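You operate a simulated robot arm through the tools that you are given. There is no shell and no other tool.

You run a simulated robot arm. Do the job below in one go: nothing can be reset, and whatever is moved stays where it is left.

Task
Bake the muffins golden at the heat on the box.
Fine: lower rack, bake setting; both dials end at off and the tin stays in the shut oven.
Where things are to end (x, y in the base frame): muffin tin within 60 mm of [660, 330].

It is judged by the outcome, as a careful person would: the job done as asked, and still so three seconds after it is handed in. It fails if anything else is knocked over, pushed out of place, dropped, spilled or broken.

Robot
A 7-joint arm with a fingered hand, fixed in place. Base frame: the origin is at the foot of the arm, x ahead of it, y to its left, z up; the work surface is at about z = 549. Units: mm, degrees, N and s.
With the tool pointing down near the work surface it reaches from about 100 to 720 mm from the base axis. Its first joint turns from -115.0 to 115.0 degrees. Payload 5 kg.
The tool frame sits at the grasp point between the pads (the TCP): z along the fingers, y along the line on which they close. The tips reach 32 mm beyond it. The gripper opens to 160 mm. The gripper's body begins 89 mm behind the TCP. The gripper is a hand of 4 fingers: y runs from the thumb to the fingers, the wrist lies at [0, 0, -267] in the tool frame.
Orientation is that of the tool frame in the base frame, as a unit quaternion [x, y, z, w]. With the fingers straight down and closing along the base's y, the tool's x points along the base's -x, its y along +y and its z along -z.

Tools
- The arm moves only by the tool step_arm. Its argument "series" is a list of rows, each an object of numbers (a shift or turn left out is 0): "tx", "ty", "tz": the shift along the tool's x, y, z in units of 40 mm (1.0 is 40 mm); "ax", "ay", "az": the turn, a rotation vector about the tool's x, y, z in units of 5 degrees (1.0 is 5 degrees). In form: [{"tx": .., "ty": .., "tz": .., "ax": .., "ay": .., "az": ..}, ...]. A call has 1 to 20 rows; each row shifts and turns the commanded pose from where the row before left it, along the tool's axes as they then stand. A call with a number of a shift or a turn outside -1 to 1 is refused whole. A row lasts 0.2 s, in which the tool goes at most 50 mm and 8.6 degrees; a call with a longer step from one row to the next is refused whole. A pose out of reach is approached as far as the arm can. The call stops where the force on the tool passes 60 N (or 10 N more than at its start, if that is more) or the arm is blocked; 0.2 s more then pass. In this call time passes only in rows, and 0.2 s behind the last. The reply holds the time, the measured pose of the TCP, the force on the tool along the base axes, the opening and the grip force, in the units named above and with some noise, with the torque about the TCP (base axes, N m) and any sound that the robot's microphone picked up.
- Cameras (640 x 400 px; columns grow to the right, rows downward): "scene" is fixed at [44.7, -645.5, 1399.3]; the picture's right is [0.81, -0.59, 0.00], its down [-0.27, -0.37, -0.89] and it looks along [0.52, 0.72, -0.45] (base axes); focal length 315 px, centre (320, 200). "wrist" rides on the gripper at [80, -4, -114] in the tool frame; the picture's right is [0.05, 1.00, 0.00], its down [-0.82, 0.04, -0.58] and it looks along [-0.58, 0.03, 0.82] (tool axes); focal length 265 px, centre (320, 200). There is no depth. A picture from a camera that has moved, and an enlarged one, comes with that camera's place and axes in the base frame and with its lens. The place of the scene camera against the robot may be out by one fixed shift of up to 12 mm in any direction.
- snapshot(camera): a new picture of that camera. The clock stands still meanwhile.
- move_column(by): slides the trunk up (or, below 0, down) by that many mm; the arm rides with it, the base frame stays. It gives what a move gives, with no picture.
- move_fingers(finger1, finger2, finger3, thumb_bend): sets how far each is bent, from 0 (flat) to 1 (curled in); at 0.3 the hand is open as for a grip, at 0.7 the pads meet at the TCP. One left out holds its place. A second passes; each finger stops where it meets its share of the squeeze, and holds until it gets a number again. It is the only way to open and close the hand. It gives what a move gives, with no picture; readings hold the bend of each and the force on the fingers (four entries, about 0 where the hand has none), thumb and palm.
- enlarge(camera, box): a new picture of the part [left, top, right, bottom] of that camera's present view, enlarged. The clock stands still meanwhile.
- finish_job(): hands the job in; it is judged then, once.

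Places have to be worked out from the pictures, the camera data and where the tool is seen. Open the gripper and draw the arm clear of the work before you hand the job in, unless the task says otherwise.

The tools are called after ">>>" as name(argument=value, ...) on one line, values as JSON. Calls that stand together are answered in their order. step_arm: Moves the arm, as the interface text tells. Its arguments: {"type":"object","properties":{"series":{"type":"array","items":{"type":"object","properties":{"tx":{"type":"number"},"ty":{"type":"number"},"tz":{"type":"number"},"ax":{"type":"number"},"ay":{"type":"number"},"az":{"type":"number"}}}}},"required":["series"]} The other tools are called the same way: move_column (by) slides the trunk up or down; move_fingers (finger1, finger2, finger3, thumb_bend) moves the fingers one by one; snapshot (camera) takes a picture; enlarge (camera, box) takes an enlarged picture of a part of a camera's view; finish_job () hands the job in.

At the start:

```text
time_s: 0.0
tool_pos: [384.9, 385.3, 1313.6]
tcp_rot: [0.0, 1.0, 0.0, 0.0]
force: [-0.6, 0.0, 0.2]
wrist_torque: [0.01, 0.0, 0.01]
grip_width: 160.1
grasp_force: 0.2
shape: jaw
bend: [0.3, 0.3, 0.3, 0.3]
finger forces: [0.0, 0.0, 0.1, 0.1, 0.0, 0.0]
trunk travel left (down, up): [-900.0, 90.0]
```

scene: 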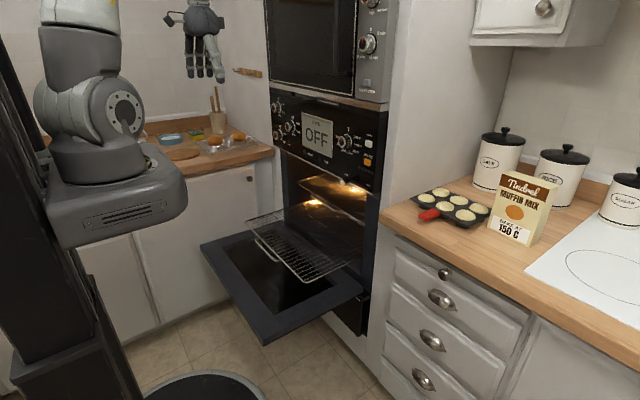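
wrist: 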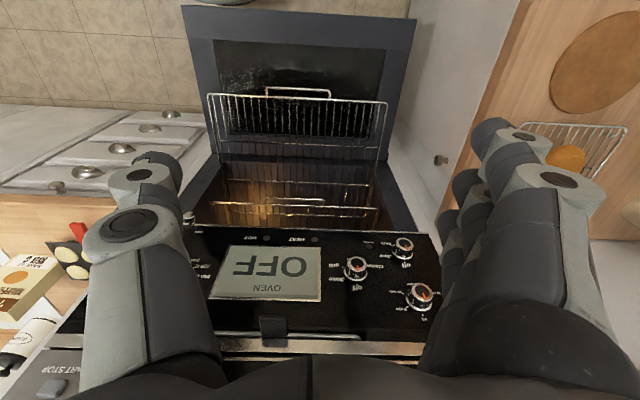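

The oven is open with the lower rack pulled out, and the tin sits on the right-hand counter next to the mix box. I'll look closer at the box, the panel and the tin before moving.

>>> enlarge(camera="scene", box=[380, 120, 580, 250])

>>> enlarge(camera="scene", box=[260, 80, 400, 180])

>>> enlarge(camera="scene", box=[190, 150, 400, 350])

>>> enlarge(camera="wrist", box=[180, 220, 460, 350])

```text
3.08 times, centred on (480, 185) of scene
camera zoom: at [44.7, -645.5, 1399.3], right [0.81, -0.59, 0.0], down [-0.27, -0.37, -0.89], along [0.52, 0.72, -0.45], focal length 968 px, centre (-172, 246)
```

zoom: 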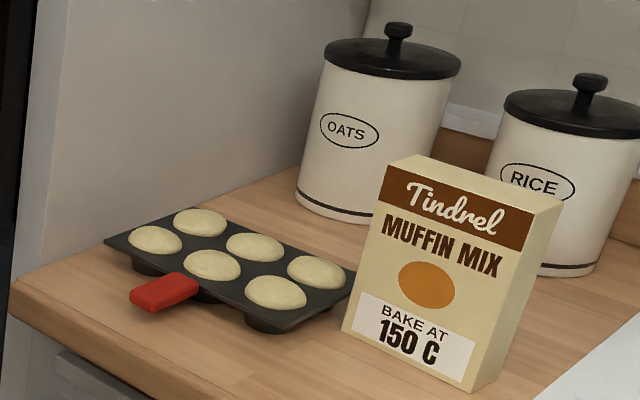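

```text
4.00 times, centred on (330, 130) of scene
camera zoom: at [44.7, -645.5, 1399.3], right [0.81, -0.59, 0.0], down [-0.27, -0.37, -0.89], along [0.52, 0.72, -0.45], focal length 1259 px, centre (280, 480)
```

zoom: 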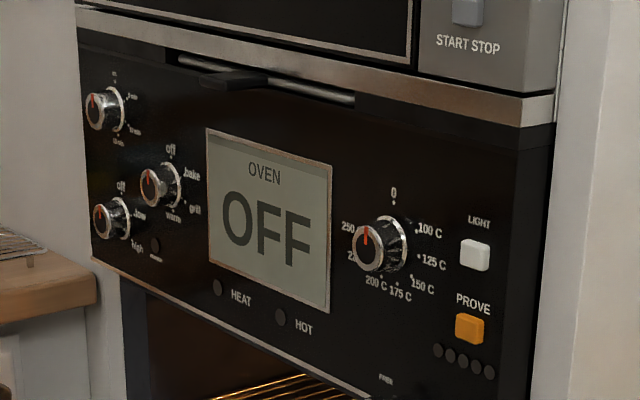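

```text
2.00 times, centred on (295, 250) of scene
camera zoom: at [44.7, -645.5, 1399.3], right [0.81, -0.59, 0.0], down [-0.27, -0.37, -0.89], along [0.52, 0.72, -0.45], focal length 630 px, centre (370, 100)
```

zoom: 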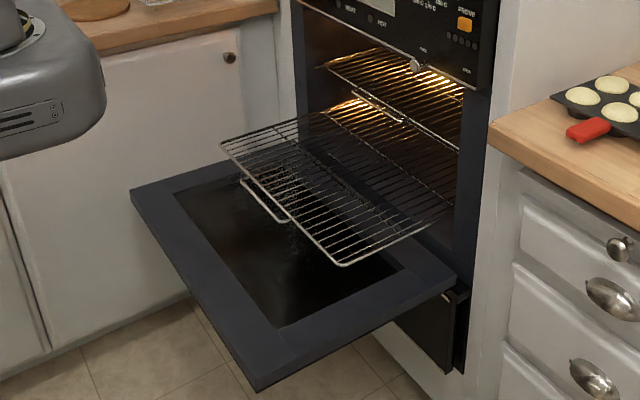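

```text
2.29 times, centred on (320, 285) of wrist
camera zoom: at [304.4, 381.3, 1428.6], right [-0.05, 1.0, 0.0], down [0.82, 0.04, 0.58], along [0.58, 0.03, -0.82], focal length 607 px, centre (320, 6)
```

zoom: 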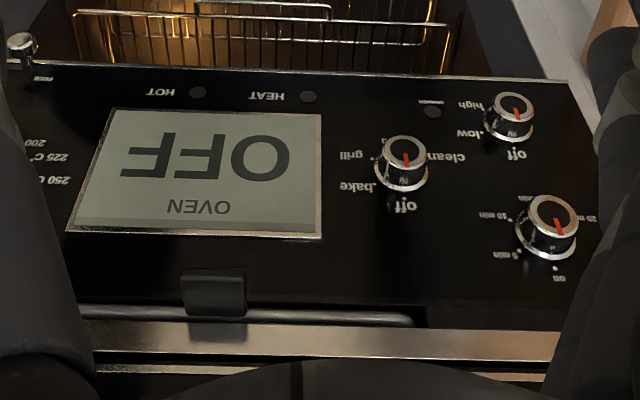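

The panel reads about x=720 with the dials near x=695, the lower rack's front near x=510, z=640, and the tin's red handle near (775,-190,943). I'll pitch the hand from pointing down to pointing forward, to get clearer views and set up for gripping.

>>> step_arm(series=[{"ay": -1}, {"ay": -1}, {"ay": -1}, {"ay": -1}, {"ay": -1}, {"ay": -1}, {"ay": -1}, {"ay": -1}, {"ay": -1}])

>>> snapshot(camera="scene")

>>> snapshot(camera="wrist")

```text
time_s: 2.0
tool_pos: [383.9, 387.0, 1315.1]
tcp_rot: [0.002, 0.923, 0.0, 0.384]
force: [0.3, -0.7, -1.1]
wrist_torque: [-0.03, -0.01, 0.01]
grip_width: 160.1
grasp_force: 0.1
shape: jaw
bend: [0.3, 0.3, 0.3, 0.3]
finger forces: [0.1, 0.1, 0.1, 0.0, 0.1, 0.1]
trunk travel left (down, up): [-900.0, 90.0]
```

```text
taken
```

scene: 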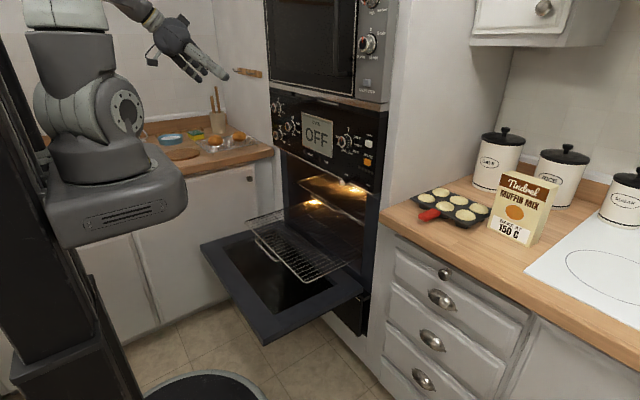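

```text
taken
camera wrist: at [247.2, 381.9, 1338.5], right [-0.04, 1.0, -0.04], down [0.17, 0.04, 0.99], along [0.99, 0.03, -0.17], focal length 265 px, centre (320, 200)
```

wrist: 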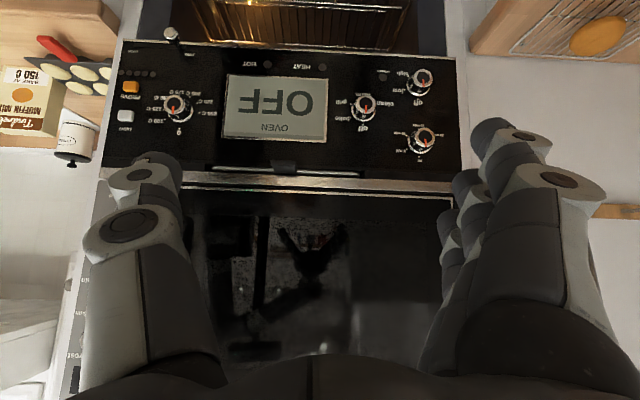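

Now the whole panel is in the wrist view (upside down). I'll zoom in on both dials to read the positions, and compute their places.

>>> enlarge(camera="wrist", box=[100, 60, 240, 148])

>>> enlarge(camera="wrist", box=[310, 60, 460, 154])

>>> enlarge(camera="wrist", box=[0, 0, 160, 170])

>>> enlarge(camera="scene", box=[130, 0, 270, 90])

```text
4.55 times, centred on (170, 104) of wrist
camera zoom: at [247.2, 381.9, 1338.5], right [-0.04, 1.0, -0.04], down [0.17, 0.04, 0.99], along [0.99, 0.03, -0.17], focal length 1206 px, centre (1002, 636)
```

zoom: 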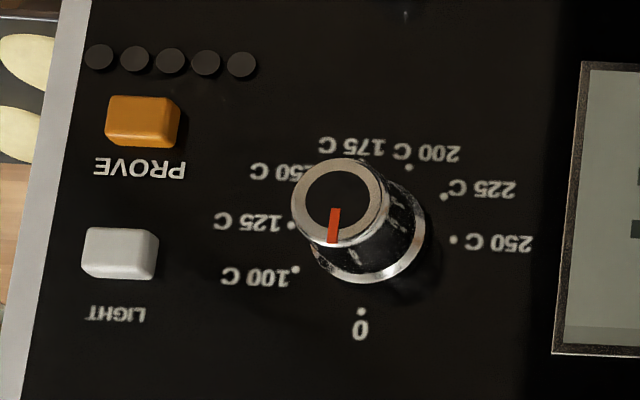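

```text
4.26 times, centred on (385, 107) of wrist
camera zoom: at [247.2, 381.9, 1338.5], right [-0.04, 1.0, -0.04], down [0.17, 0.04, 0.99], along [0.99, 0.03, -0.17], focal length 1129 px, centre (43, 596)
```

zoom: 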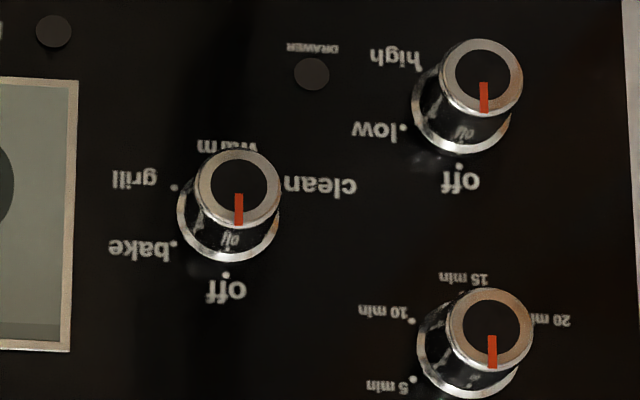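

```text
2.35 times, centred on (80, 85) of wrist
camera zoom: at [247.2, 381.9, 1338.5], right [-0.04, 1.0, -0.04], down [0.17, 0.04, 0.99], along [0.99, 0.03, -0.17], focal length 624 px, centre (885, 471)
```

zoom: 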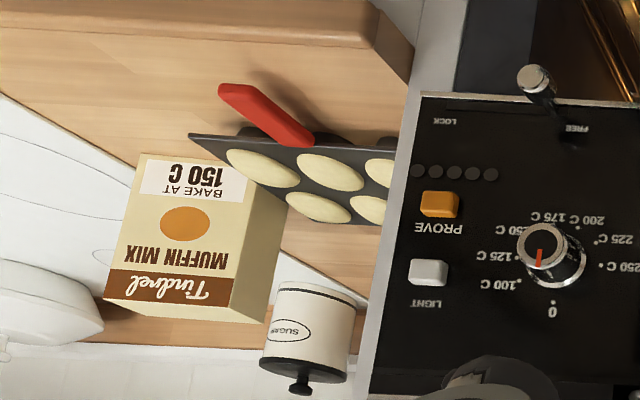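

```text
4.44 times, centred on (200, 45) of scene
camera zoom: at [44.7, -645.5, 1399.3], right [0.81, -0.59, 0.0], down [-0.27, -0.37, -0.89], along [0.52, 0.72, -0.45], focal length 1399 px, centre (853, 889)
```

zoom: 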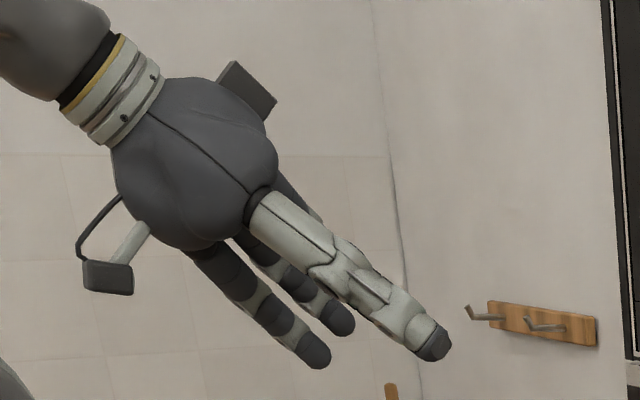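

The dials read: mode off→bake about 60° clockwise, temperature 0→150 C about 130° clockwise. The tin's handle spans x≈747–818 at y≈-182, z≈925–943, so I'll bring the tilted hand over in front of it, staying back at x≈385.

>>> step_arm(series=[{"ty": -0.95, "tx": 0.29, "tz": 0.29}, {"ty": -0.95, "tx": 0.29, "tz": 0.29}, {"ty": -0.95, "tx": 0.29, "tz": 0.29}, {"ty": -0.95, "tx": 0.29, "tz": 0.29}, {"ty": -0.95, "tx": 0.29, "tz": 0.29}, {"ty": -0.95, "tx": 0.29, "tz": 0.29}, {"ty": -0.95, "tx": 0.29, "tz": 0.29}, {"ty": -0.95, "tx": 0.29, "tz": 0.29}, {"ty": -0.95, "tx": 0.29, "tz": 0.29}, {"ty": -0.95, "tx": 0.29, "tz": 0.29}, {"ty": -0.95, "tx": 0.29, "tz": 0.29}, {"ty": -0.95, "tx": 0.29, "tz": 0.29}, {"ty": -0.95, "tx": 0.29, "tz": 0.29}, {"ty": -0.95, "tx": 0.29, "tz": 0.29}, {"ty": -0.95, "tx": 0.29, "tz": 0.29}])

>>> snapshot(camera="scene")

>>> snapshot(camera="wrist")

```text
time_s: 5.4
tool_pos: [542.2, -79.8, 1219.1]
tcp_rot: [-0.004, 0.902, -0.012, 0.432]
force: [0.1, 0.1, 0.1]
wrist_torque: [0.0, 0.01, 0.01]
grip_width: 159.8
grasp_force: 0.1
shape: jaw
bend: [0.3, 0.3, 0.3, 0.3]
finger forces: [0.0, 0.0, 0.0, 0.0, 0.0, 0.0]
out of reach, approached as far as the arm can: row 5, 6, 7, 8, 9, 10, 11, 12, 13
trunk travel left (down, up): [-900.0, 90.0]
stopped in row 15: the arm was blocked; the commanded pose is now the measured one
```

```text
taken
```

scene: 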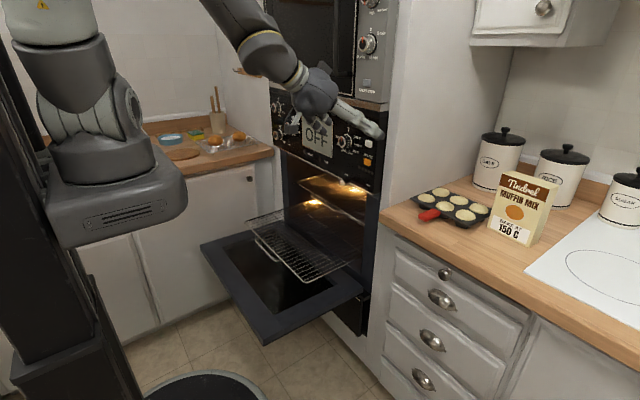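

```text
taken
camera wrist: at [403.5, -83.4, 1228.2], right [-0.03, 1.0, -0.07], down [0.06, 0.07, 1.0], along [1.0, 0.03, -0.06], focal length 265 px, centre (320, 200)
```

wrist: 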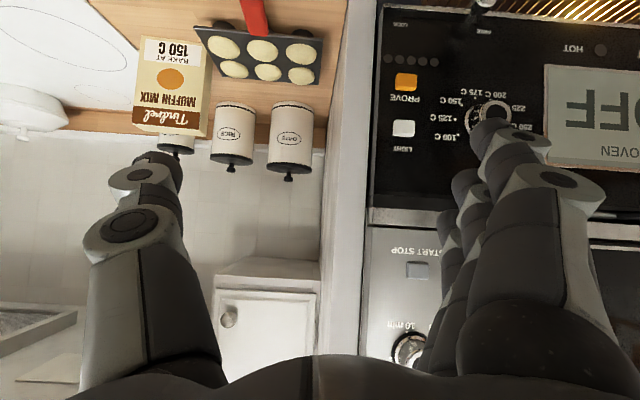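

The inward reach was limited, so the arm is now at (542,-80,1219), pitched about 39° down, and it is clear of everything. I'll now bring the hand toward a spot above and in front of the tin handle to look at it closely.

>>> step_arm(series=[{"tx": 0.15, "ty": -0.4, "tz": 0.5}, {"tx": 0.15, "ty": -0.4, "tz": 0.5}, {"tx": 0.15, "ty": -0.4, "tz": 0.5}, {"tx": 0.15, "ty": -0.4, "tz": 0.5}, {"tx": 0.15, "ty": -0.4, "tz": 0.5}, {"tx": 0.15, "ty": -0.4, "tz": 0.5}, {"tx": 0.15, "ty": -0.3, "tz": 0.5}])

>>> snapshot(camera="scene")

>>> snapshot(camera="wrist")

```text
time_s: 7.0
tool_pos: [626.3, -103.8, 1217.0]
tcp_rot: [-0.002, 0.905, -0.016, 0.426]
force: [-0.6, -0.9, 0.1]
wrist_torque: [-0.01, 0.03, -0.02]
grip_width: 159.9
grasp_force: 0.0
shape: jaw
bend: [0.3, 0.3, 0.3, 0.3]
finger forces: [0.1, 0.0, 0.1, 0.1, 0.0, 0.0]
out of reach, approached as far as the arm can: row 1, 2, 3, 4, 5, 6, 7
trunk travel left (down, up): [-900.0, 90.0]
```

```text
taken
```

scene: 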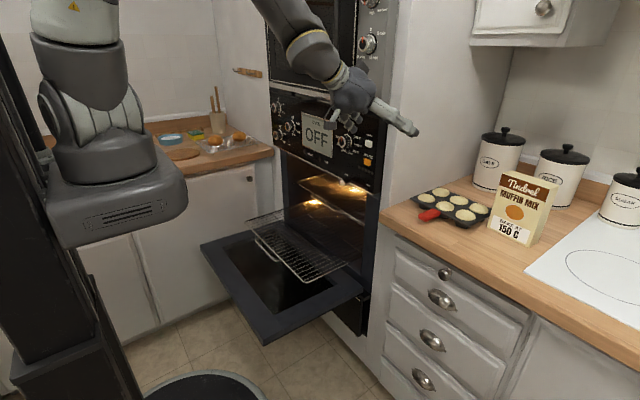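

```text
taken
camera wrist: at [488.0, -107.2, 1228.3], right [-0.02, 1.0, -0.07], down [0.07, 0.07, 0.99], along [1.0, 0.02, -0.08], focal length 265 px, centre (320, 200)
```

wrist: 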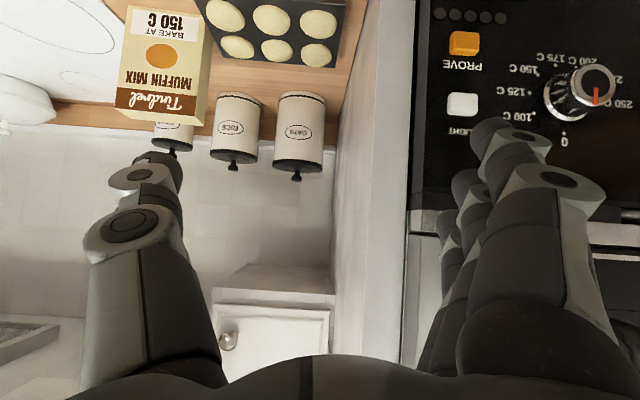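

The arm is held up because its shoulder is high relative to the counter; the hand is in free space in front of the counter. I'll lower the trunk in parts.

>>> move_column(by=-150)

```text
time_s: 8.8
tool_pos: [625.2, -104.0, 1067.1]
tcp_rot: [-0.002, 0.904, -0.017, 0.426]
force: [-0.2, -0.6, 0.4]
wrist_torque: [-0.06, 0.01, -0.02]
grip_width: 159.6
grasp_force: 0.1
shape: jaw
bend: [0.3, 0.3, 0.3, 0.3]
finger forces: [0.0, 0.0, 0.0, 0.1, 0.0, 0.0]
trunk travel left (down, up): [-750.0, 240.0]
```

The arm rides with the trunk cleanly. I'll nudge by a tiny step to see where the commanded pose stands now.

>>> step_arm(series=[{"tx": 0.0}])

>>> snapshot(camera="scene")

```text
time_s: 9.2
tool_pos: [627.3, -105.0, 1067.7]
tcp_rot: [-0.001, 0.904, -0.017, 0.427]
force: [0.3, -0.2, 0.9]
wrist_torque: [0.02, 0.0, 0.02]
grip_width: 159.8
grasp_force: 0.1
shape: jaw
bend: [0.3, 0.3, 0.3, 0.3]
finger forces: [0.0, 0.1, 0.1, 0.0, 0.1, 0.0]
trunk travel left (down, up): [-750.0, 240.0]
```

```text
taken
```

scene: 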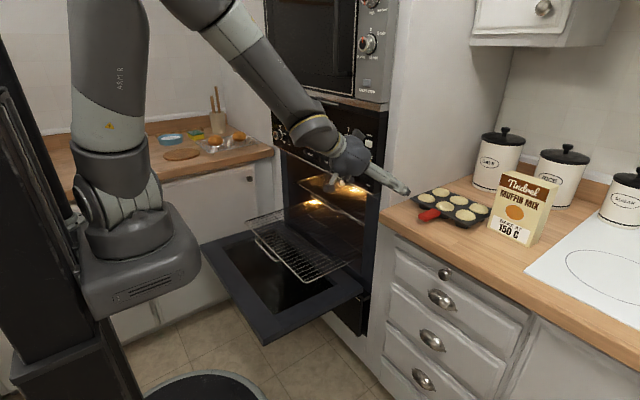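

The commanded pose now equals the measured one, and the arm has more room. I'll move on toward a spot just above and in front of the handle.

>>> step_arm(series=[{"ty": -0.7, "tz": 0.5}, {"ty": -0.7, "tz": 0.5}, {"ty": -0.7, "tz": 0.5}, {"tz": 0.3}])

>>> snapshot(camera="scene")

>>> snapshot(camera="wrist")

```text
time_s: 10.2
tool_pos: [642.5, -123.5, 1077.0]
tcp_rot: [0.0, 0.905, -0.019, 0.425]
force: [-0.4, 0.9, 0.5]
wrist_torque: [0.01, 0.03, -0.01]
grip_width: 159.6
grasp_force: 0.1
shape: jaw
bend: [0.3, 0.3, 0.3, 0.3]
finger forces: [0.1, 0.1, 0.0, 0.0, 0.0, 0.0]
out of reach, approached as far as the arm can: row 1, 2, 3, 4
trunk travel left (down, up): [-750.0, 240.0]
```

```text
taken
```

scene: 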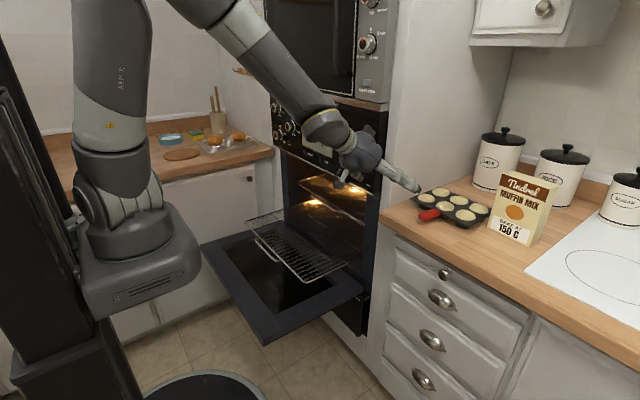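

```text
taken
camera wrist: at [503.2, -126.8, 1089.7], right [-0.02, 1.0, -0.07], down [0.08, 0.08, 0.99], along [1.0, 0.01, -0.08], focal length 265 px, centre (320, 200)
```

wrist: 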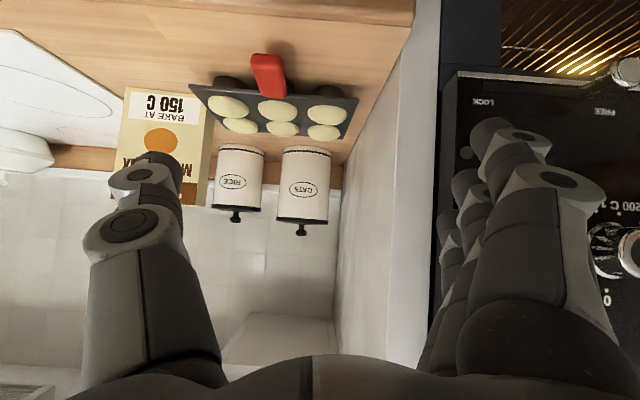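

The elbow is folded near its limit because the shoulder is still high. I'll raise the arm relative to the trunk and back it off a little, then lower the trunk further.

>>> step_arm(series=[{"tx": -0.7, "tz": -0.7}, {"tx": -0.7, "tz": -0.7}, {"tx": -0.7, "tz": -0.7}, {"tx": -0.7, "tz": -0.7}, {"tx": -0.7, "tz": -0.7}, {"tx": -0.7, "tz": -0.7}, {"tx": -0.7, "tz": -0.7}])

```text
time_s: 11.9
tool_pos: [626.6, 45.4, 1354.5]
tcp_rot: [-0.13, 0.895, 0.044, 0.425]
force: [-0.2, 0.1, 0.2]
wrist_torque: [0.02, 0.0, 0.02]
grip_width: 159.9
grasp_force: 0.0
shape: jaw
bend: [0.3, 0.3, 0.3, 0.3]
finger forces: [0.0, 0.0, 0.0, 0.0, 0.1, 0.0]
trunk travel left (down, up): [-750.0, 240.0]
stopped in row 7: the arm was blocked; the commanded pose is now the measured one
```

The arm drifted in y and reports blocked; I'll look before doing anything more.

>>> snapshot(camera="scene")

>>> snapshot(camera="wrist")

```text
taken
```

scene: 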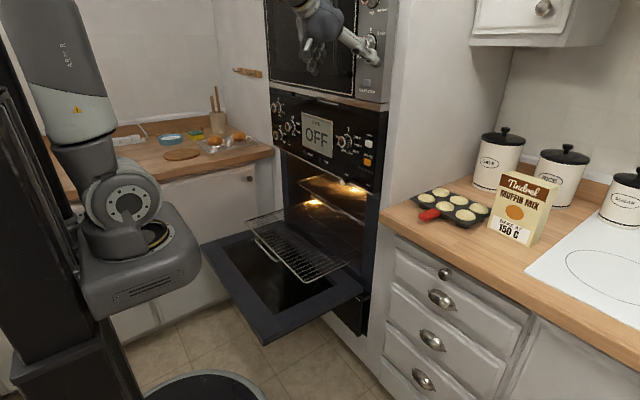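

```text
taken
camera wrist: at [494.7, 3.8, 1365.6], right [-0.3, 0.95, -0.07], down [0.05, 0.09, 0.99], along [0.95, 0.3, -0.07], focal length 265 px, centre (320, 200)
```

wrist: 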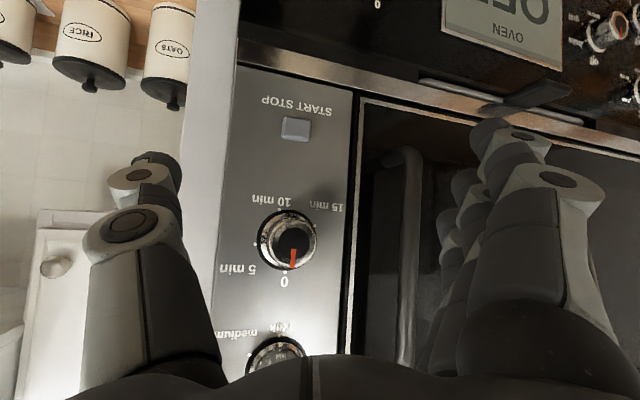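

Hand is free in front of the microwave (tips near x≈655); the arm leaned back near its own column. Lowering the trunk with the hand where it is keeps it clear of the panel, so I'll do that.

>>> move_column(by=-250)

>>> snapshot(camera="scene")

```text
time_s: 14.5
tool_pos: [626.4, 44.9, 1104.5]
tcp_rot: [-0.13, 0.895, 0.046, 0.425]
force: [-0.1, 0.6, -0.4]
wrist_torque: [0.0, -0.02, 0.0]
grip_width: 160.0
grasp_force: 0.1
shape: jaw
bend: [0.3, 0.3, 0.3, 0.3]
finger forces: [0.0, 0.1, 0.1, 0.1, 0.1, 0.0]
trunk travel left (down, up): [-500.0, 490.0]
```

```text
taken
```

scene: 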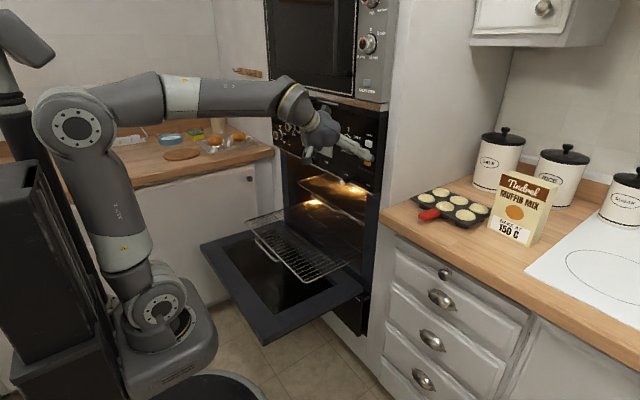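

Now the arm sits at a good height with the hand free in front of the panel. I'll square the hand to face +x at 45° down.

>>> step_arm(series=[{"ax": 0.353, "ay": 0.19, "az": 0.39}, {"ax": 0.353, "ay": 0.19, "az": 0.39}, {"ax": 0.353, "ay": 0.19, "az": 0.39}, {"ax": 0.353, "ay": 0.19, "az": 0.39}, {"ax": 0.353, "ay": 0.19, "az": 0.39}, {"ax": 0.353, "ay": 0.19, "az": 0.39}])

```text
time_s: 15.9
tool_pos: [628.2, 45.6, 1104.2]
tcp_rot: [0.0, 0.923, -0.002, 0.384]
force: [0.6, 1.2, 0.0]
wrist_torque: [0.01, 0.0, 0.01]
grip_width: 160.2
grasp_force: 0.1
shape: jaw
bend: [0.3, 0.3, 0.3, 0.3]
finger forces: [0.0, 0.0, 0.0, 0.0, 0.1, 0.0]
trunk travel left (down, up): [-500.0, 490.0]
```

Orientation is exact now. Next, move to about (660,-185,1030), in front of the handle and above the counter edge.

>>> step_arm(series=[{"ty": -0.82, "tx": 0.106, "tz": 0.268}, {"ty": -0.82, "tx": 0.106, "tz": 0.268}, {"ty": -0.82, "tx": 0.106, "tz": 0.268}, {"ty": -0.82, "tx": 0.106, "tz": 0.268}, {"ty": -0.82, "tx": 0.106, "tz": 0.268}, {"ty": -0.82, "tx": 0.106, "tz": 0.268}, {"ty": -0.82, "tx": 0.106, "tz": 0.268}])

>>> snapshot(camera="scene")

>>> snapshot(camera="wrist")

```text
time_s: 17.5
tool_pos: [656.6, -185.8, 1031.1]
tcp_rot: [0.0, 0.923, -0.002, 0.384]
force: [-0.4, 0.3, -0.2]
wrist_torque: [-0.02, 0.03, 0.02]
grip_width: 160.1
grasp_force: 0.0
shape: jaw
bend: [0.3, 0.3, 0.3, 0.3]
finger forces: [0.0, 0.0, 0.1, 0.0, 0.0, 0.0]
trunk travel left (down, up): [-500.0, 490.0]
```

```text
taken
```

scene: 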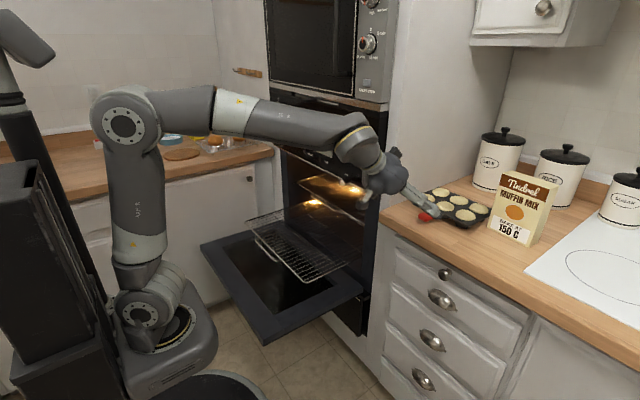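

```text
taken
camera wrist: at [520.3, -189.8, 1055.3], right [-0.04, 1.0, -0.04], down [0.17, 0.05, 0.98], along [0.99, 0.03, -0.17], focal length 265 px, centre (320, 200)
```

wrist: 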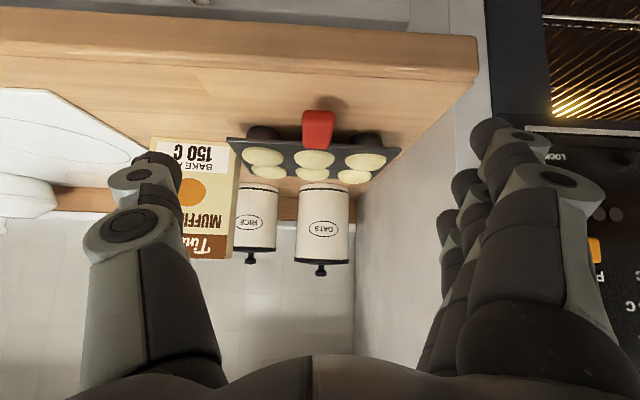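

The arm posture is good now. I'll zoom on the handle to judge its thickness and the gap beneath it.

>>> enlarge(camera="wrist", box=[220, 80, 420, 205])

>>> enlarge(camera="scene", box=[370, 140, 500, 240])

```text
3.20 times, centred on (320, 142) of wrist
camera zoom: at [520.3, -189.8, 1055.3], right [-0.04, 1.0, -0.04], down [0.17, 0.05, 0.98], along [0.99, 0.03, -0.17], focal length 849 px, centre (320, 384)
```

zoom: 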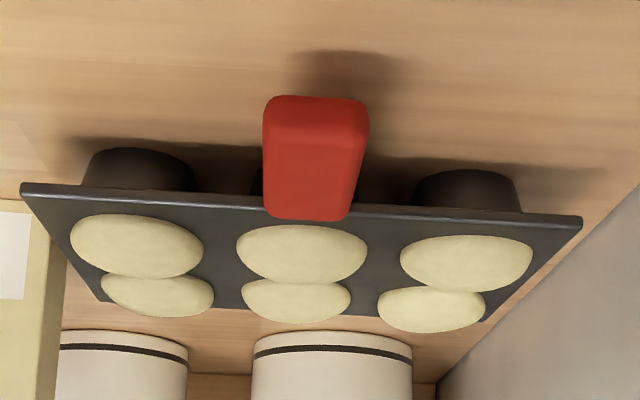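

```text
4.00 times, centred on (435, 190) of scene
camera zoom: at [44.7, -645.5, 1399.3], right [0.81, -0.59, 0.0], down [-0.27, -0.37, -0.89], along [0.52, 0.72, -0.45], focal length 1259 px, centre (-140, 240)
```

zoom: 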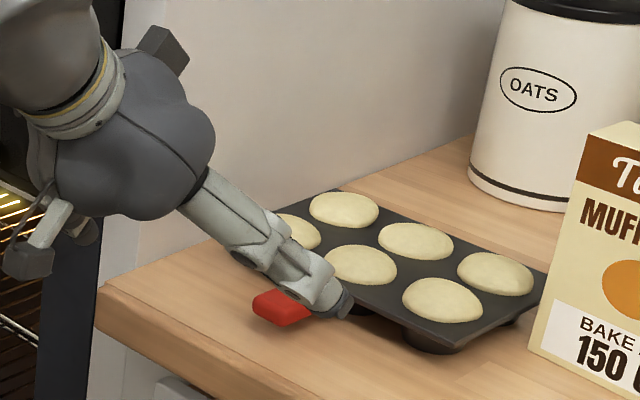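

The handle reads x 747–818, y -203…-173, z 931–945, with about 20 mm of gap under it. I'll steepen the hand to 70° down and pre-close the fingers to about 60 mm before descending around it.

>>> step_arm(series=[{"ay": 1}, {"ay": 1}, {"ay": 1}, {"ay": 1}, {"ay": 1}])

>>> move_fingers(finger1=0.55, finger2=0.55, finger3=0.55, thumb_bend=0.55)

>>> snapshot(camera="wrist")

>>> enlarge(camera="scene", box=[340, 120, 500, 240])

```text
time_s: 18.7
tool_pos: [658.3, -184.4, 1031.1]
tcp_rot: [0.0, 0.985, -0.002, 0.173]
force: [-0.1, 0.1, 0.2]
wrist_torque: [-0.03, 0.03, -0.01]
grip_width: 159.9
grasp_force: 0.0
shape: jaw
bend: [0.3, 0.3, 0.3, 0.3]
finger forces: [0.0, 0.0, 0.1, 0.0, 0.0, 0.0]
trunk travel left (down, up): [-500.0, 490.0]
```

```text
time_s: 19.7
tool_pos: [658.3, -184.2, 1030.7]
tcp_rot: [0.0, 0.985, -0.002, 0.175]
force: [0.3, 0.2, 0.3]
wrist_torque: [0.01, 0.02, 0.02]
grip_width: 72.6
grasp_force: 0.0
shape: fingers
bend: [0.55, 0.55, 0.55, 0.55]
finger forces: [0.0, 0.0, 0.0, 0.0, 0.0, 0.0]
trunk travel left (down, up): [-500.0, 490.0]
```

```text
taken
camera wrist: at [544.5, -188.9, 1111.0], right [-0.05, 1.0, -0.02], down [0.57, 0.04, 0.82], along [0.82, 0.03, -0.57], focal length 265 px, centre (320, 200)
```

wrist: 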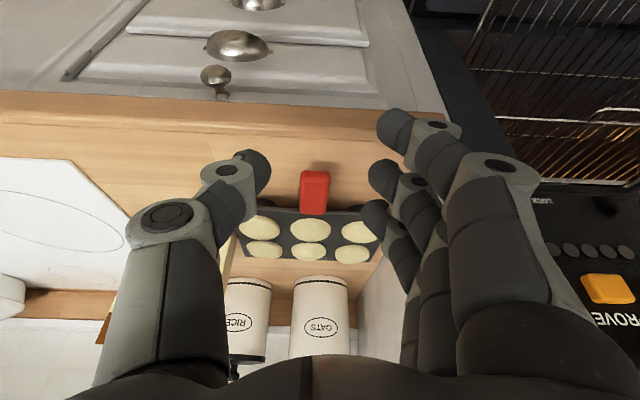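

```text
3.33 times, centred on (420, 180) of scene
camera zoom: at [44.7, -645.5, 1399.3], right [0.81, -0.59, 0.0], down [-0.27, -0.37, -0.89], along [0.52, 0.72, -0.45], focal length 1049 px, centre (-13, 267)
```

zoom: 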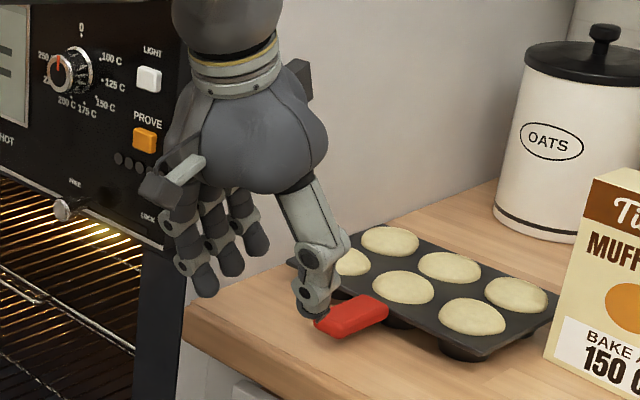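

The fingers sit 30 mm apart along the tool's x, with tips about 33 mm beyond the TCP. I'll steepen to 80° and move above the handle at z≈1000, keeping y at -188.

>>> step_arm(series=[{"ay": 1}, {"ay": 1}, {"tx": -0.687, "tz": 0.3175, "ty": -0.025}, {"tx": -0.687, "tz": 0.3175, "ty": -0.025}, {"tx": -0.687, "tz": 0.3175, "ty": -0.025}, {"tx": -0.687, "tz": 0.3175, "ty": -0.02}, {"tx": 0}])

>>> snapshot(camera="wrist")

>>> enlarge(camera="scene", box=[340, 120, 500, 240])

```text
time_s: 21.3
tool_pos: [768.3, -188.7, 1002.2]
tcp_rot: [0.0, 0.996, 0.0, 0.086]
force: [-0.3, 0.6, -1.2]
wrist_torque: [0.03, 0.03, 0.0]
grip_width: 72.6
grasp_force: 0.1
shape: fingers
bend: [0.55, 0.55, 0.55, 0.55]
finger forces: [0.0, 0.0, 0.0, 0.0, 0.1, 0.0]
out of reach, approached as far as the arm can: row 6
trunk travel left (down, up): [-500.0, 490.0]
```

```text
taken
camera wrist: at [669.4, -193.2, 1100.2], right [-0.05, 1.0, -0.01], down [0.7, 0.04, 0.71], along [0.71, 0.03, -0.7], focal length 265 px, centre (320, 200)
```

wrist: 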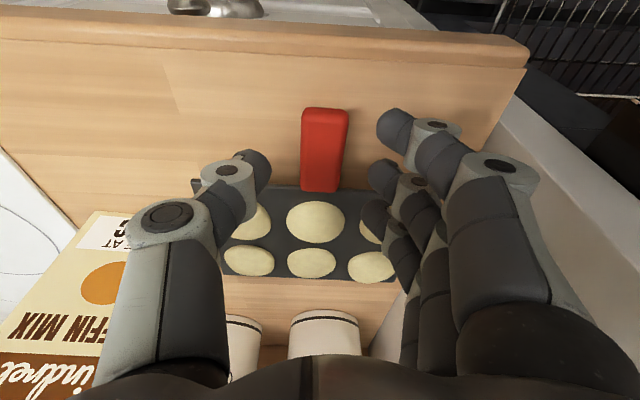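

```text
3.33 times, centred on (420, 180) of scene
camera zoom: at [44.7, -645.5, 1399.3], right [0.81, -0.59, 0.0], down [-0.27, -0.37, -0.89], along [0.52, 0.72, -0.45], focal length 1049 px, centre (-13, 267)
```

zoom: 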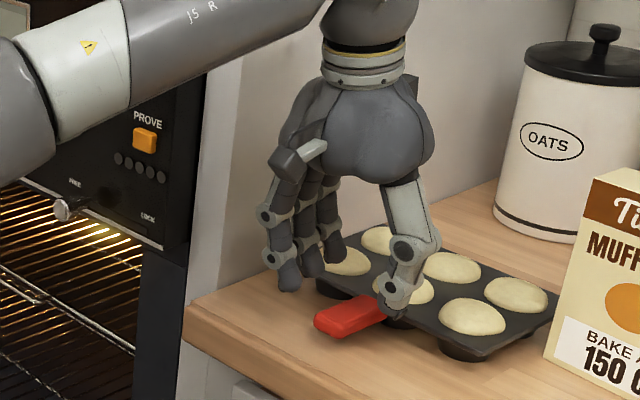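

The hand is centred over the handle (y -188). I'll descend straight to z≈954.

>>> step_arm(series=[{"tx": 0.05, "tz": 0.4}, {"tx": 0.05, "tz": 0.4}, {"tx": 0.05, "tz": 0.38}, {"tx": 0}])

>>> snapshot(camera="wrist")

>>> enlarge(camera="scene", box=[380, 160, 480, 235])

```text
time_s: 22.3
tool_pos: [768.0, -189.8, 956.6]
tcp_rot: [0.001, 0.996, -0.002, 0.088]
force: [-0.1, 0.6, 0.6]
wrist_torque: [0.08, 0.04, 0.0]
grip_width: 72.4
grasp_force: 0.1
shape: fingers
bend: [0.55, 0.55, 0.55, 0.55]
finger forces: [1.2, 0.0, 0.0, 0.1, 0.0, 0.0]
trunk travel left (down, up): [-500.0, 490.0]
```

```text
taken
camera wrist: at [669.9, -194.2, 1054.8], right [-0.05, 1.0, -0.01], down [0.7, 0.04, 0.71], along [0.71, 0.03, -0.7], focal length 265 px, centre (320, 200)
```

wrist: 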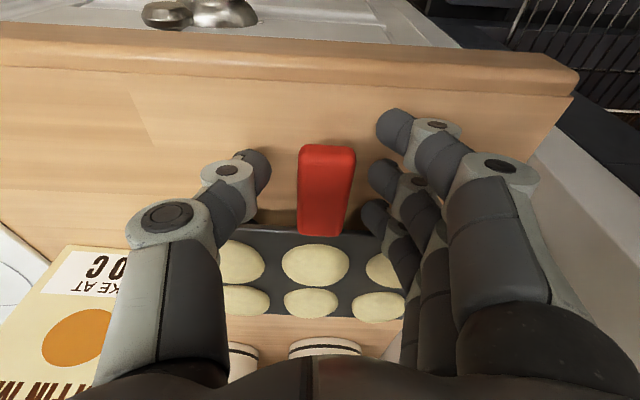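

```text
5.33 times, centred on (430, 198) of scene
camera zoom: at [44.7, -645.5, 1399.3], right [0.81, -0.59, 0.0], down [-0.27, -0.37, -0.89], along [0.52, 0.72, -0.45], focal length 1679 px, centre (-267, 213)
```

zoom: 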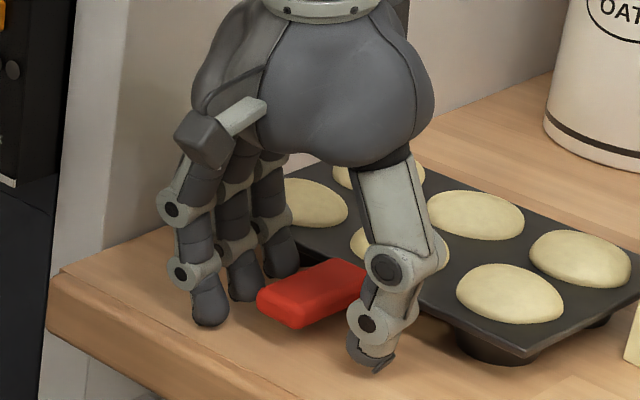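

The middle and rear fingers straddle the handle, and finger 1 barely touches something (1.2 N). I'll lift 2 mm, shift 5 mm forward, and then close on the handle.

>>> step_arm(series=[{"tx": -0.13, "tz": -0.05, "ty": 0.04}, {"tx": 0}])

>>> move_fingers(finger1=0.8, finger2=0.8, finger3=0.8, thumb_bend=0.8)

>>> snapshot(camera="wrist")

>>> enlarge(camera="scene", box=[380, 160, 480, 235])

```text
time_s: 22.9
tool_pos: [773.4, -187.5, 956.9]
tcp_rot: [0.001, 0.996, -0.002, 0.088]
force: [-0.1, -0.4, -0.2]
wrist_torque: [0.0, 0.02, 0.0]
grip_width: 72.3
grasp_force: 0.1
shape: fingers
bend: [0.55, 0.55, 0.55, 0.55]
finger forces: [0.1, 0.1, 0.1, 0.0, 0.1, 0.1]
trunk travel left (down, up): [-500.0, 490.0]
```

```text
time_s: 23.9
tool_pos: [773.9, -187.5, 958.3]
tcp_rot: [0.001, 0.996, -0.002, 0.087]
force: [0.5, 0.3, -0.8]
wrist_torque: [0.16, 0.05, 0.09]
grip_width: 42.9
grasp_force: 26.1
shape: fingers
bend: [0.65, 0.65, 0.65, 0.66]
finger forces: [8.9, 8.9, 8.6, 0.0, 25.7, 0.0]
trunk travel left (down, up): [-500.0, 490.0]
```

```text
taken
camera wrist: at [675.2, -192.3, 1057.1], right [-0.05, 1.0, -0.01], down [0.7, 0.04, 0.71], along [0.71, 0.03, -0.7], focal length 265 px, centre (320, 200)
```

wrist: 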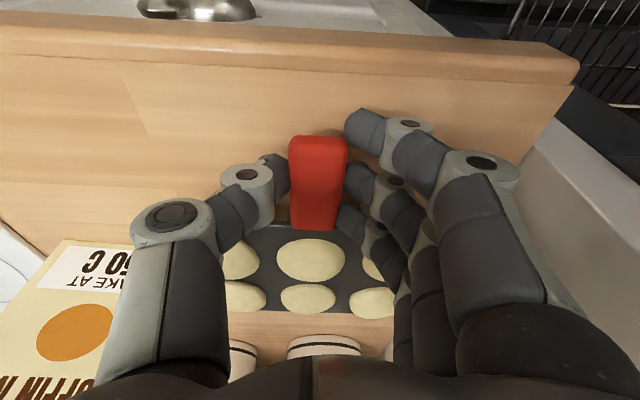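

```text
5.33 times, centred on (430, 198) of scene
camera zoom: at [44.7, -645.5, 1399.3], right [0.81, -0.59, 0.0], down [-0.27, -0.37, -0.89], along [0.52, 0.72, -0.45], focal length 1679 px, centre (-267, 213)
```

zoom: 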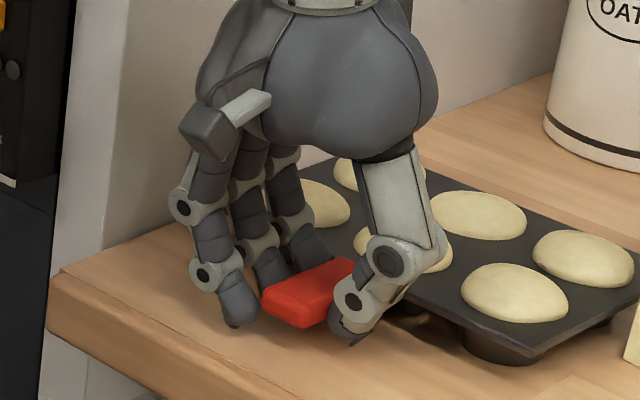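

All three fingers and the thumb hold the handle (26 N). I'll test-lift by about 10 mm and check for tilt.

>>> step_arm(series=[{"tx": -0.02, "tz": -0.12}, {"tx": -0.02, "tz": -0.12}, {"tx": 0}])

>>> enlarge(camera="scene", box=[380, 150, 500, 240])

>>> snapshot(camera="wrist")

```text
time_s: 24.7
tool_pos: [772.6, -188.2, 969.1]
tcp_rot: [0.001, 0.996, -0.002, 0.087]
force: [0.6, 0.1, -3.1]
wrist_torque: [0.1, 0.34, -0.03]
grip_width: 42.6
grasp_force: 26.1
shape: fingers
bend: [0.66, 0.65, 0.65, 0.66]
finger forces: [9.7, 8.6, 6.8, 0.1, 26.1, 0.1]
trunk travel left (down, up): [-500.0, 490.0]
```

```text
4.44 times, centred on (440, 195) of scene
camera zoom: at [44.7, -645.5, 1399.3], right [0.81, -0.59, 0.0], down [-0.27, -0.37, -0.89], along [0.52, 0.72, -0.45], focal length 1399 px, centre (-213, 222)
```

zoom: 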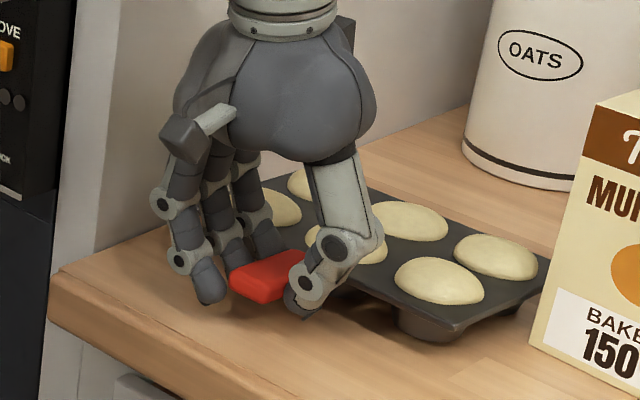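

```text
taken
camera wrist: at [674.5, -192.1, 1066.8], right [-0.05, 1.0, -0.01], down [0.7, 0.04, 0.71], along [0.71, 0.03, -0.7], focal length 265 px, centre (320, 200)
```

wrist: 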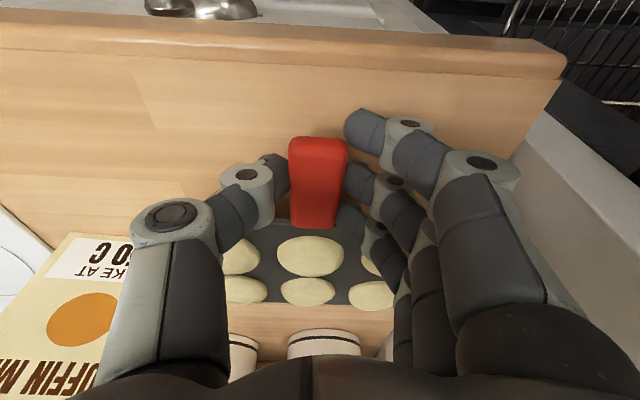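

Load is 3.1 N with 0.34 N·m, which matches a fully carried light tin (~0.3 kg), and it holds. I'll lift a further 40 mm and check that it stays level.

>>> step_arm(series=[{"tx": -0.035, "tz": -0.2}, {"tx": -0.035, "tz": -0.2}, {"tx": -0.035, "tz": -0.2}, {"tx": -0.035, "tz": -0.2}, {"tx": -0.035, "tz": -0.2}, {"tx": 0}])

>>> enlarge(camera="scene", box=[380, 150, 500, 240])

>>> snapshot(camera="wrist")

```text
time_s: 26.1
tool_pos: [768.9, -191.6, 1001.6]
tcp_rot: [0.0, 0.996, -0.001, 0.089]
force: [-0.8, -0.2, -2.9]
wrist_torque: [-0.01, 0.28, 0.01]
grip_width: 39.9
grasp_force: 24.3
shape: fingers
bend: [0.66, 0.65, 0.64, 0.66]
finger forces: [6.1, 10.9, 7.0, 0.0, 25.1, 0.0]
out of reach, approached as far as the arm can: row 4, 5
trunk travel left (down, up): [-500.0, 490.0]
```

```text
4.44 times, centred on (440, 195) of scene
camera zoom: at [44.7, -645.5, 1399.3], right [0.81, -0.59, 0.0], down [-0.27, -0.37, -0.89], along [0.52, 0.72, -0.45], focal length 1399 px, centre (-213, 222)
```

zoom: 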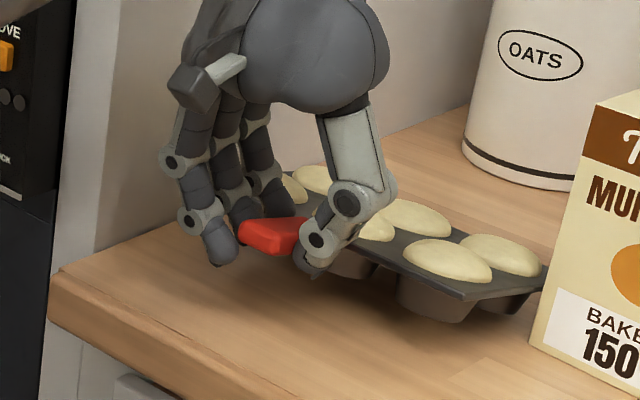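

```text
taken
camera wrist: at [670.7, -196.3, 1099.8], right [-0.05, 1.0, -0.01], down [0.7, 0.04, 0.71], along [0.71, 0.03, -0.7], focal length 265 px, centre (320, 200)
```

wrist: 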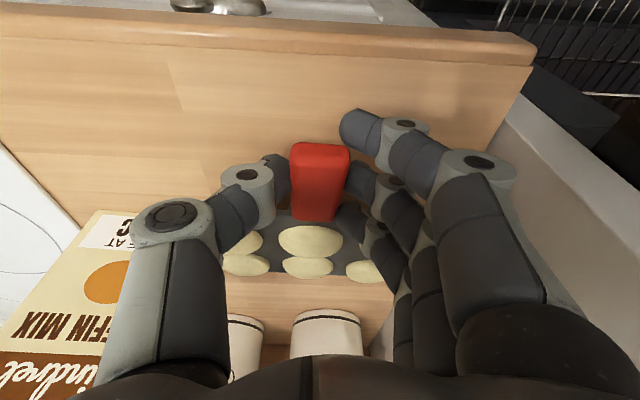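

The tin droops at the rear: side friction alone is marginal. I'll set it back down, drag it about 110 mm toward me so that the handle overhangs the counter edge (tin's centre stays well on the counter), and regrip lower with the full pads.

>>> step_arm(series=[{"tx": 0.03, "tz": 0.2}, {"tx": 0.03, "tz": 0.2}, {"tx": 0.03, "tz": 0.2}, {"tx": 0.03, "tz": 0.2}, {"tx": 0.03, "tz": 0.2}, {"tx": 0}])

>>> enlarge(camera="scene", box=[380, 150, 500, 240])

```text
time_s: 27.5
tool_pos: [768.0, -192.2, 961.4]
tcp_rot: [0.0, 0.996, -0.001, 0.088]
force: [-1.4, 1.0, 2.5]
wrist_torque: [-0.1, -0.77, 0.1]
grip_width: 42.2
grasp_force: 33.0
shape: fingers
bend: [0.62, 0.65, 0.67, 0.67]
finger forces: [14.4, 11.7, 12.3, 0.0, 28.1, 0.0]
trunk travel left (down, up): [-500.0, 490.0]
```

```text
4.44 times, centred on (440, 195) of scene
camera zoom: at [44.7, -645.5, 1399.3], right [0.81, -0.59, 0.0], down [-0.27, -0.37, -0.89], along [0.52, 0.72, -0.45], focal length 1399 px, centre (-213, 222)
```

zoom: 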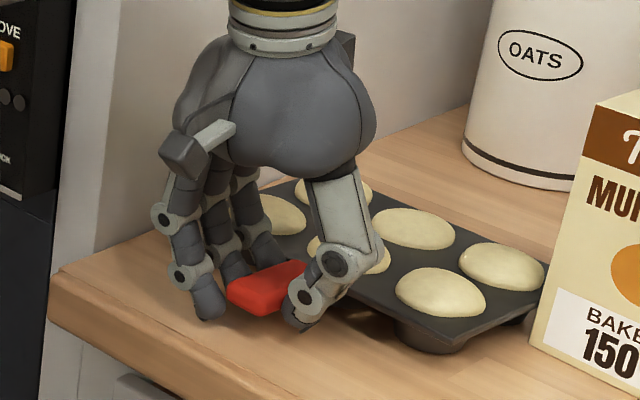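

Tin is back on the counter, level. Now drag it toward −x about 110 mm.

>>> step_arm(series=[{"tx": 0.45, "tz": -0.08}, {"tx": 0.45, "tz": -0.08}, {"tx": 0.45, "tz": -0.08}, {"tx": 0.45, "tz": -0.08}, {"tx": 0.45, "tz": -0.08}, {"tx": 0.4, "tz": -0.07}, {"tx": 0}])

>>> enlarge(camera="scene", box=[360, 150, 500, 240])

>>> snapshot(camera="wrist")

```text
time_s: 29.1
tool_pos: [662.3, -193.6, 959.0]
tcp_rot: [0.001, 0.996, -0.002, 0.088]
force: [-0.9, 0.7, 2.2]
wrist_torque: [-0.07, -0.63, 0.06]
grip_width: 42.0
grasp_force: 31.0
shape: fingers
bend: [0.62, 0.65, 0.67, 0.67]
finger forces: [12.5, 10.9, 11.1, 0.0, 27.5, 0.0]
trunk travel left (down, up): [-500.0, 490.0]
```

```text
4.44 times, centred on (430, 195) of scene
camera zoom: at [44.7, -645.5, 1399.3], right [0.81, -0.59, 0.0], down [-0.27, -0.37, -0.89], along [0.52, 0.72, -0.45], focal length 1399 px, centre (-169, 222)
```

zoom: 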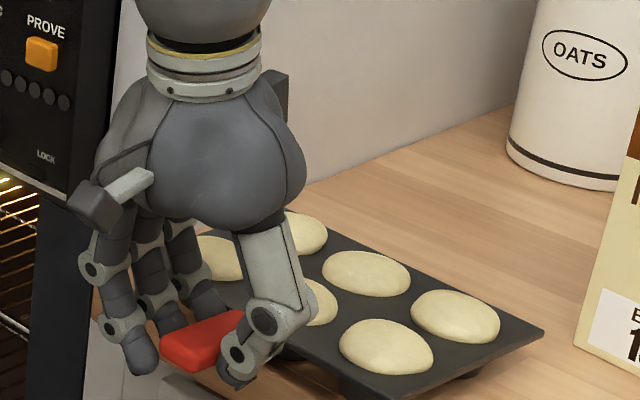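

```text
taken
camera wrist: at [563.3, -197.3, 1057.8], right [-0.05, 1.0, -0.01], down [0.7, 0.04, 0.71], along [0.71, 0.03, -0.7], focal length 265 px, centre (320, 200)
```

wrist: 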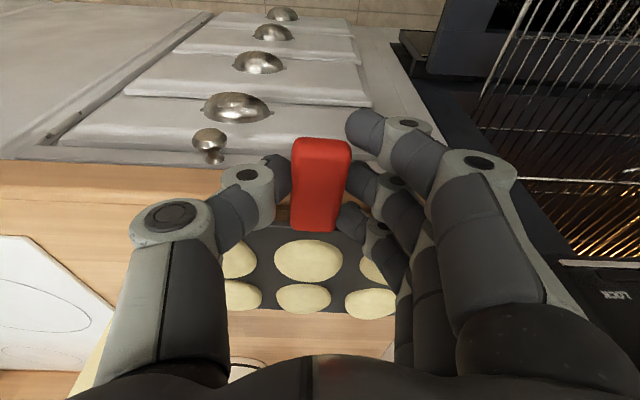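

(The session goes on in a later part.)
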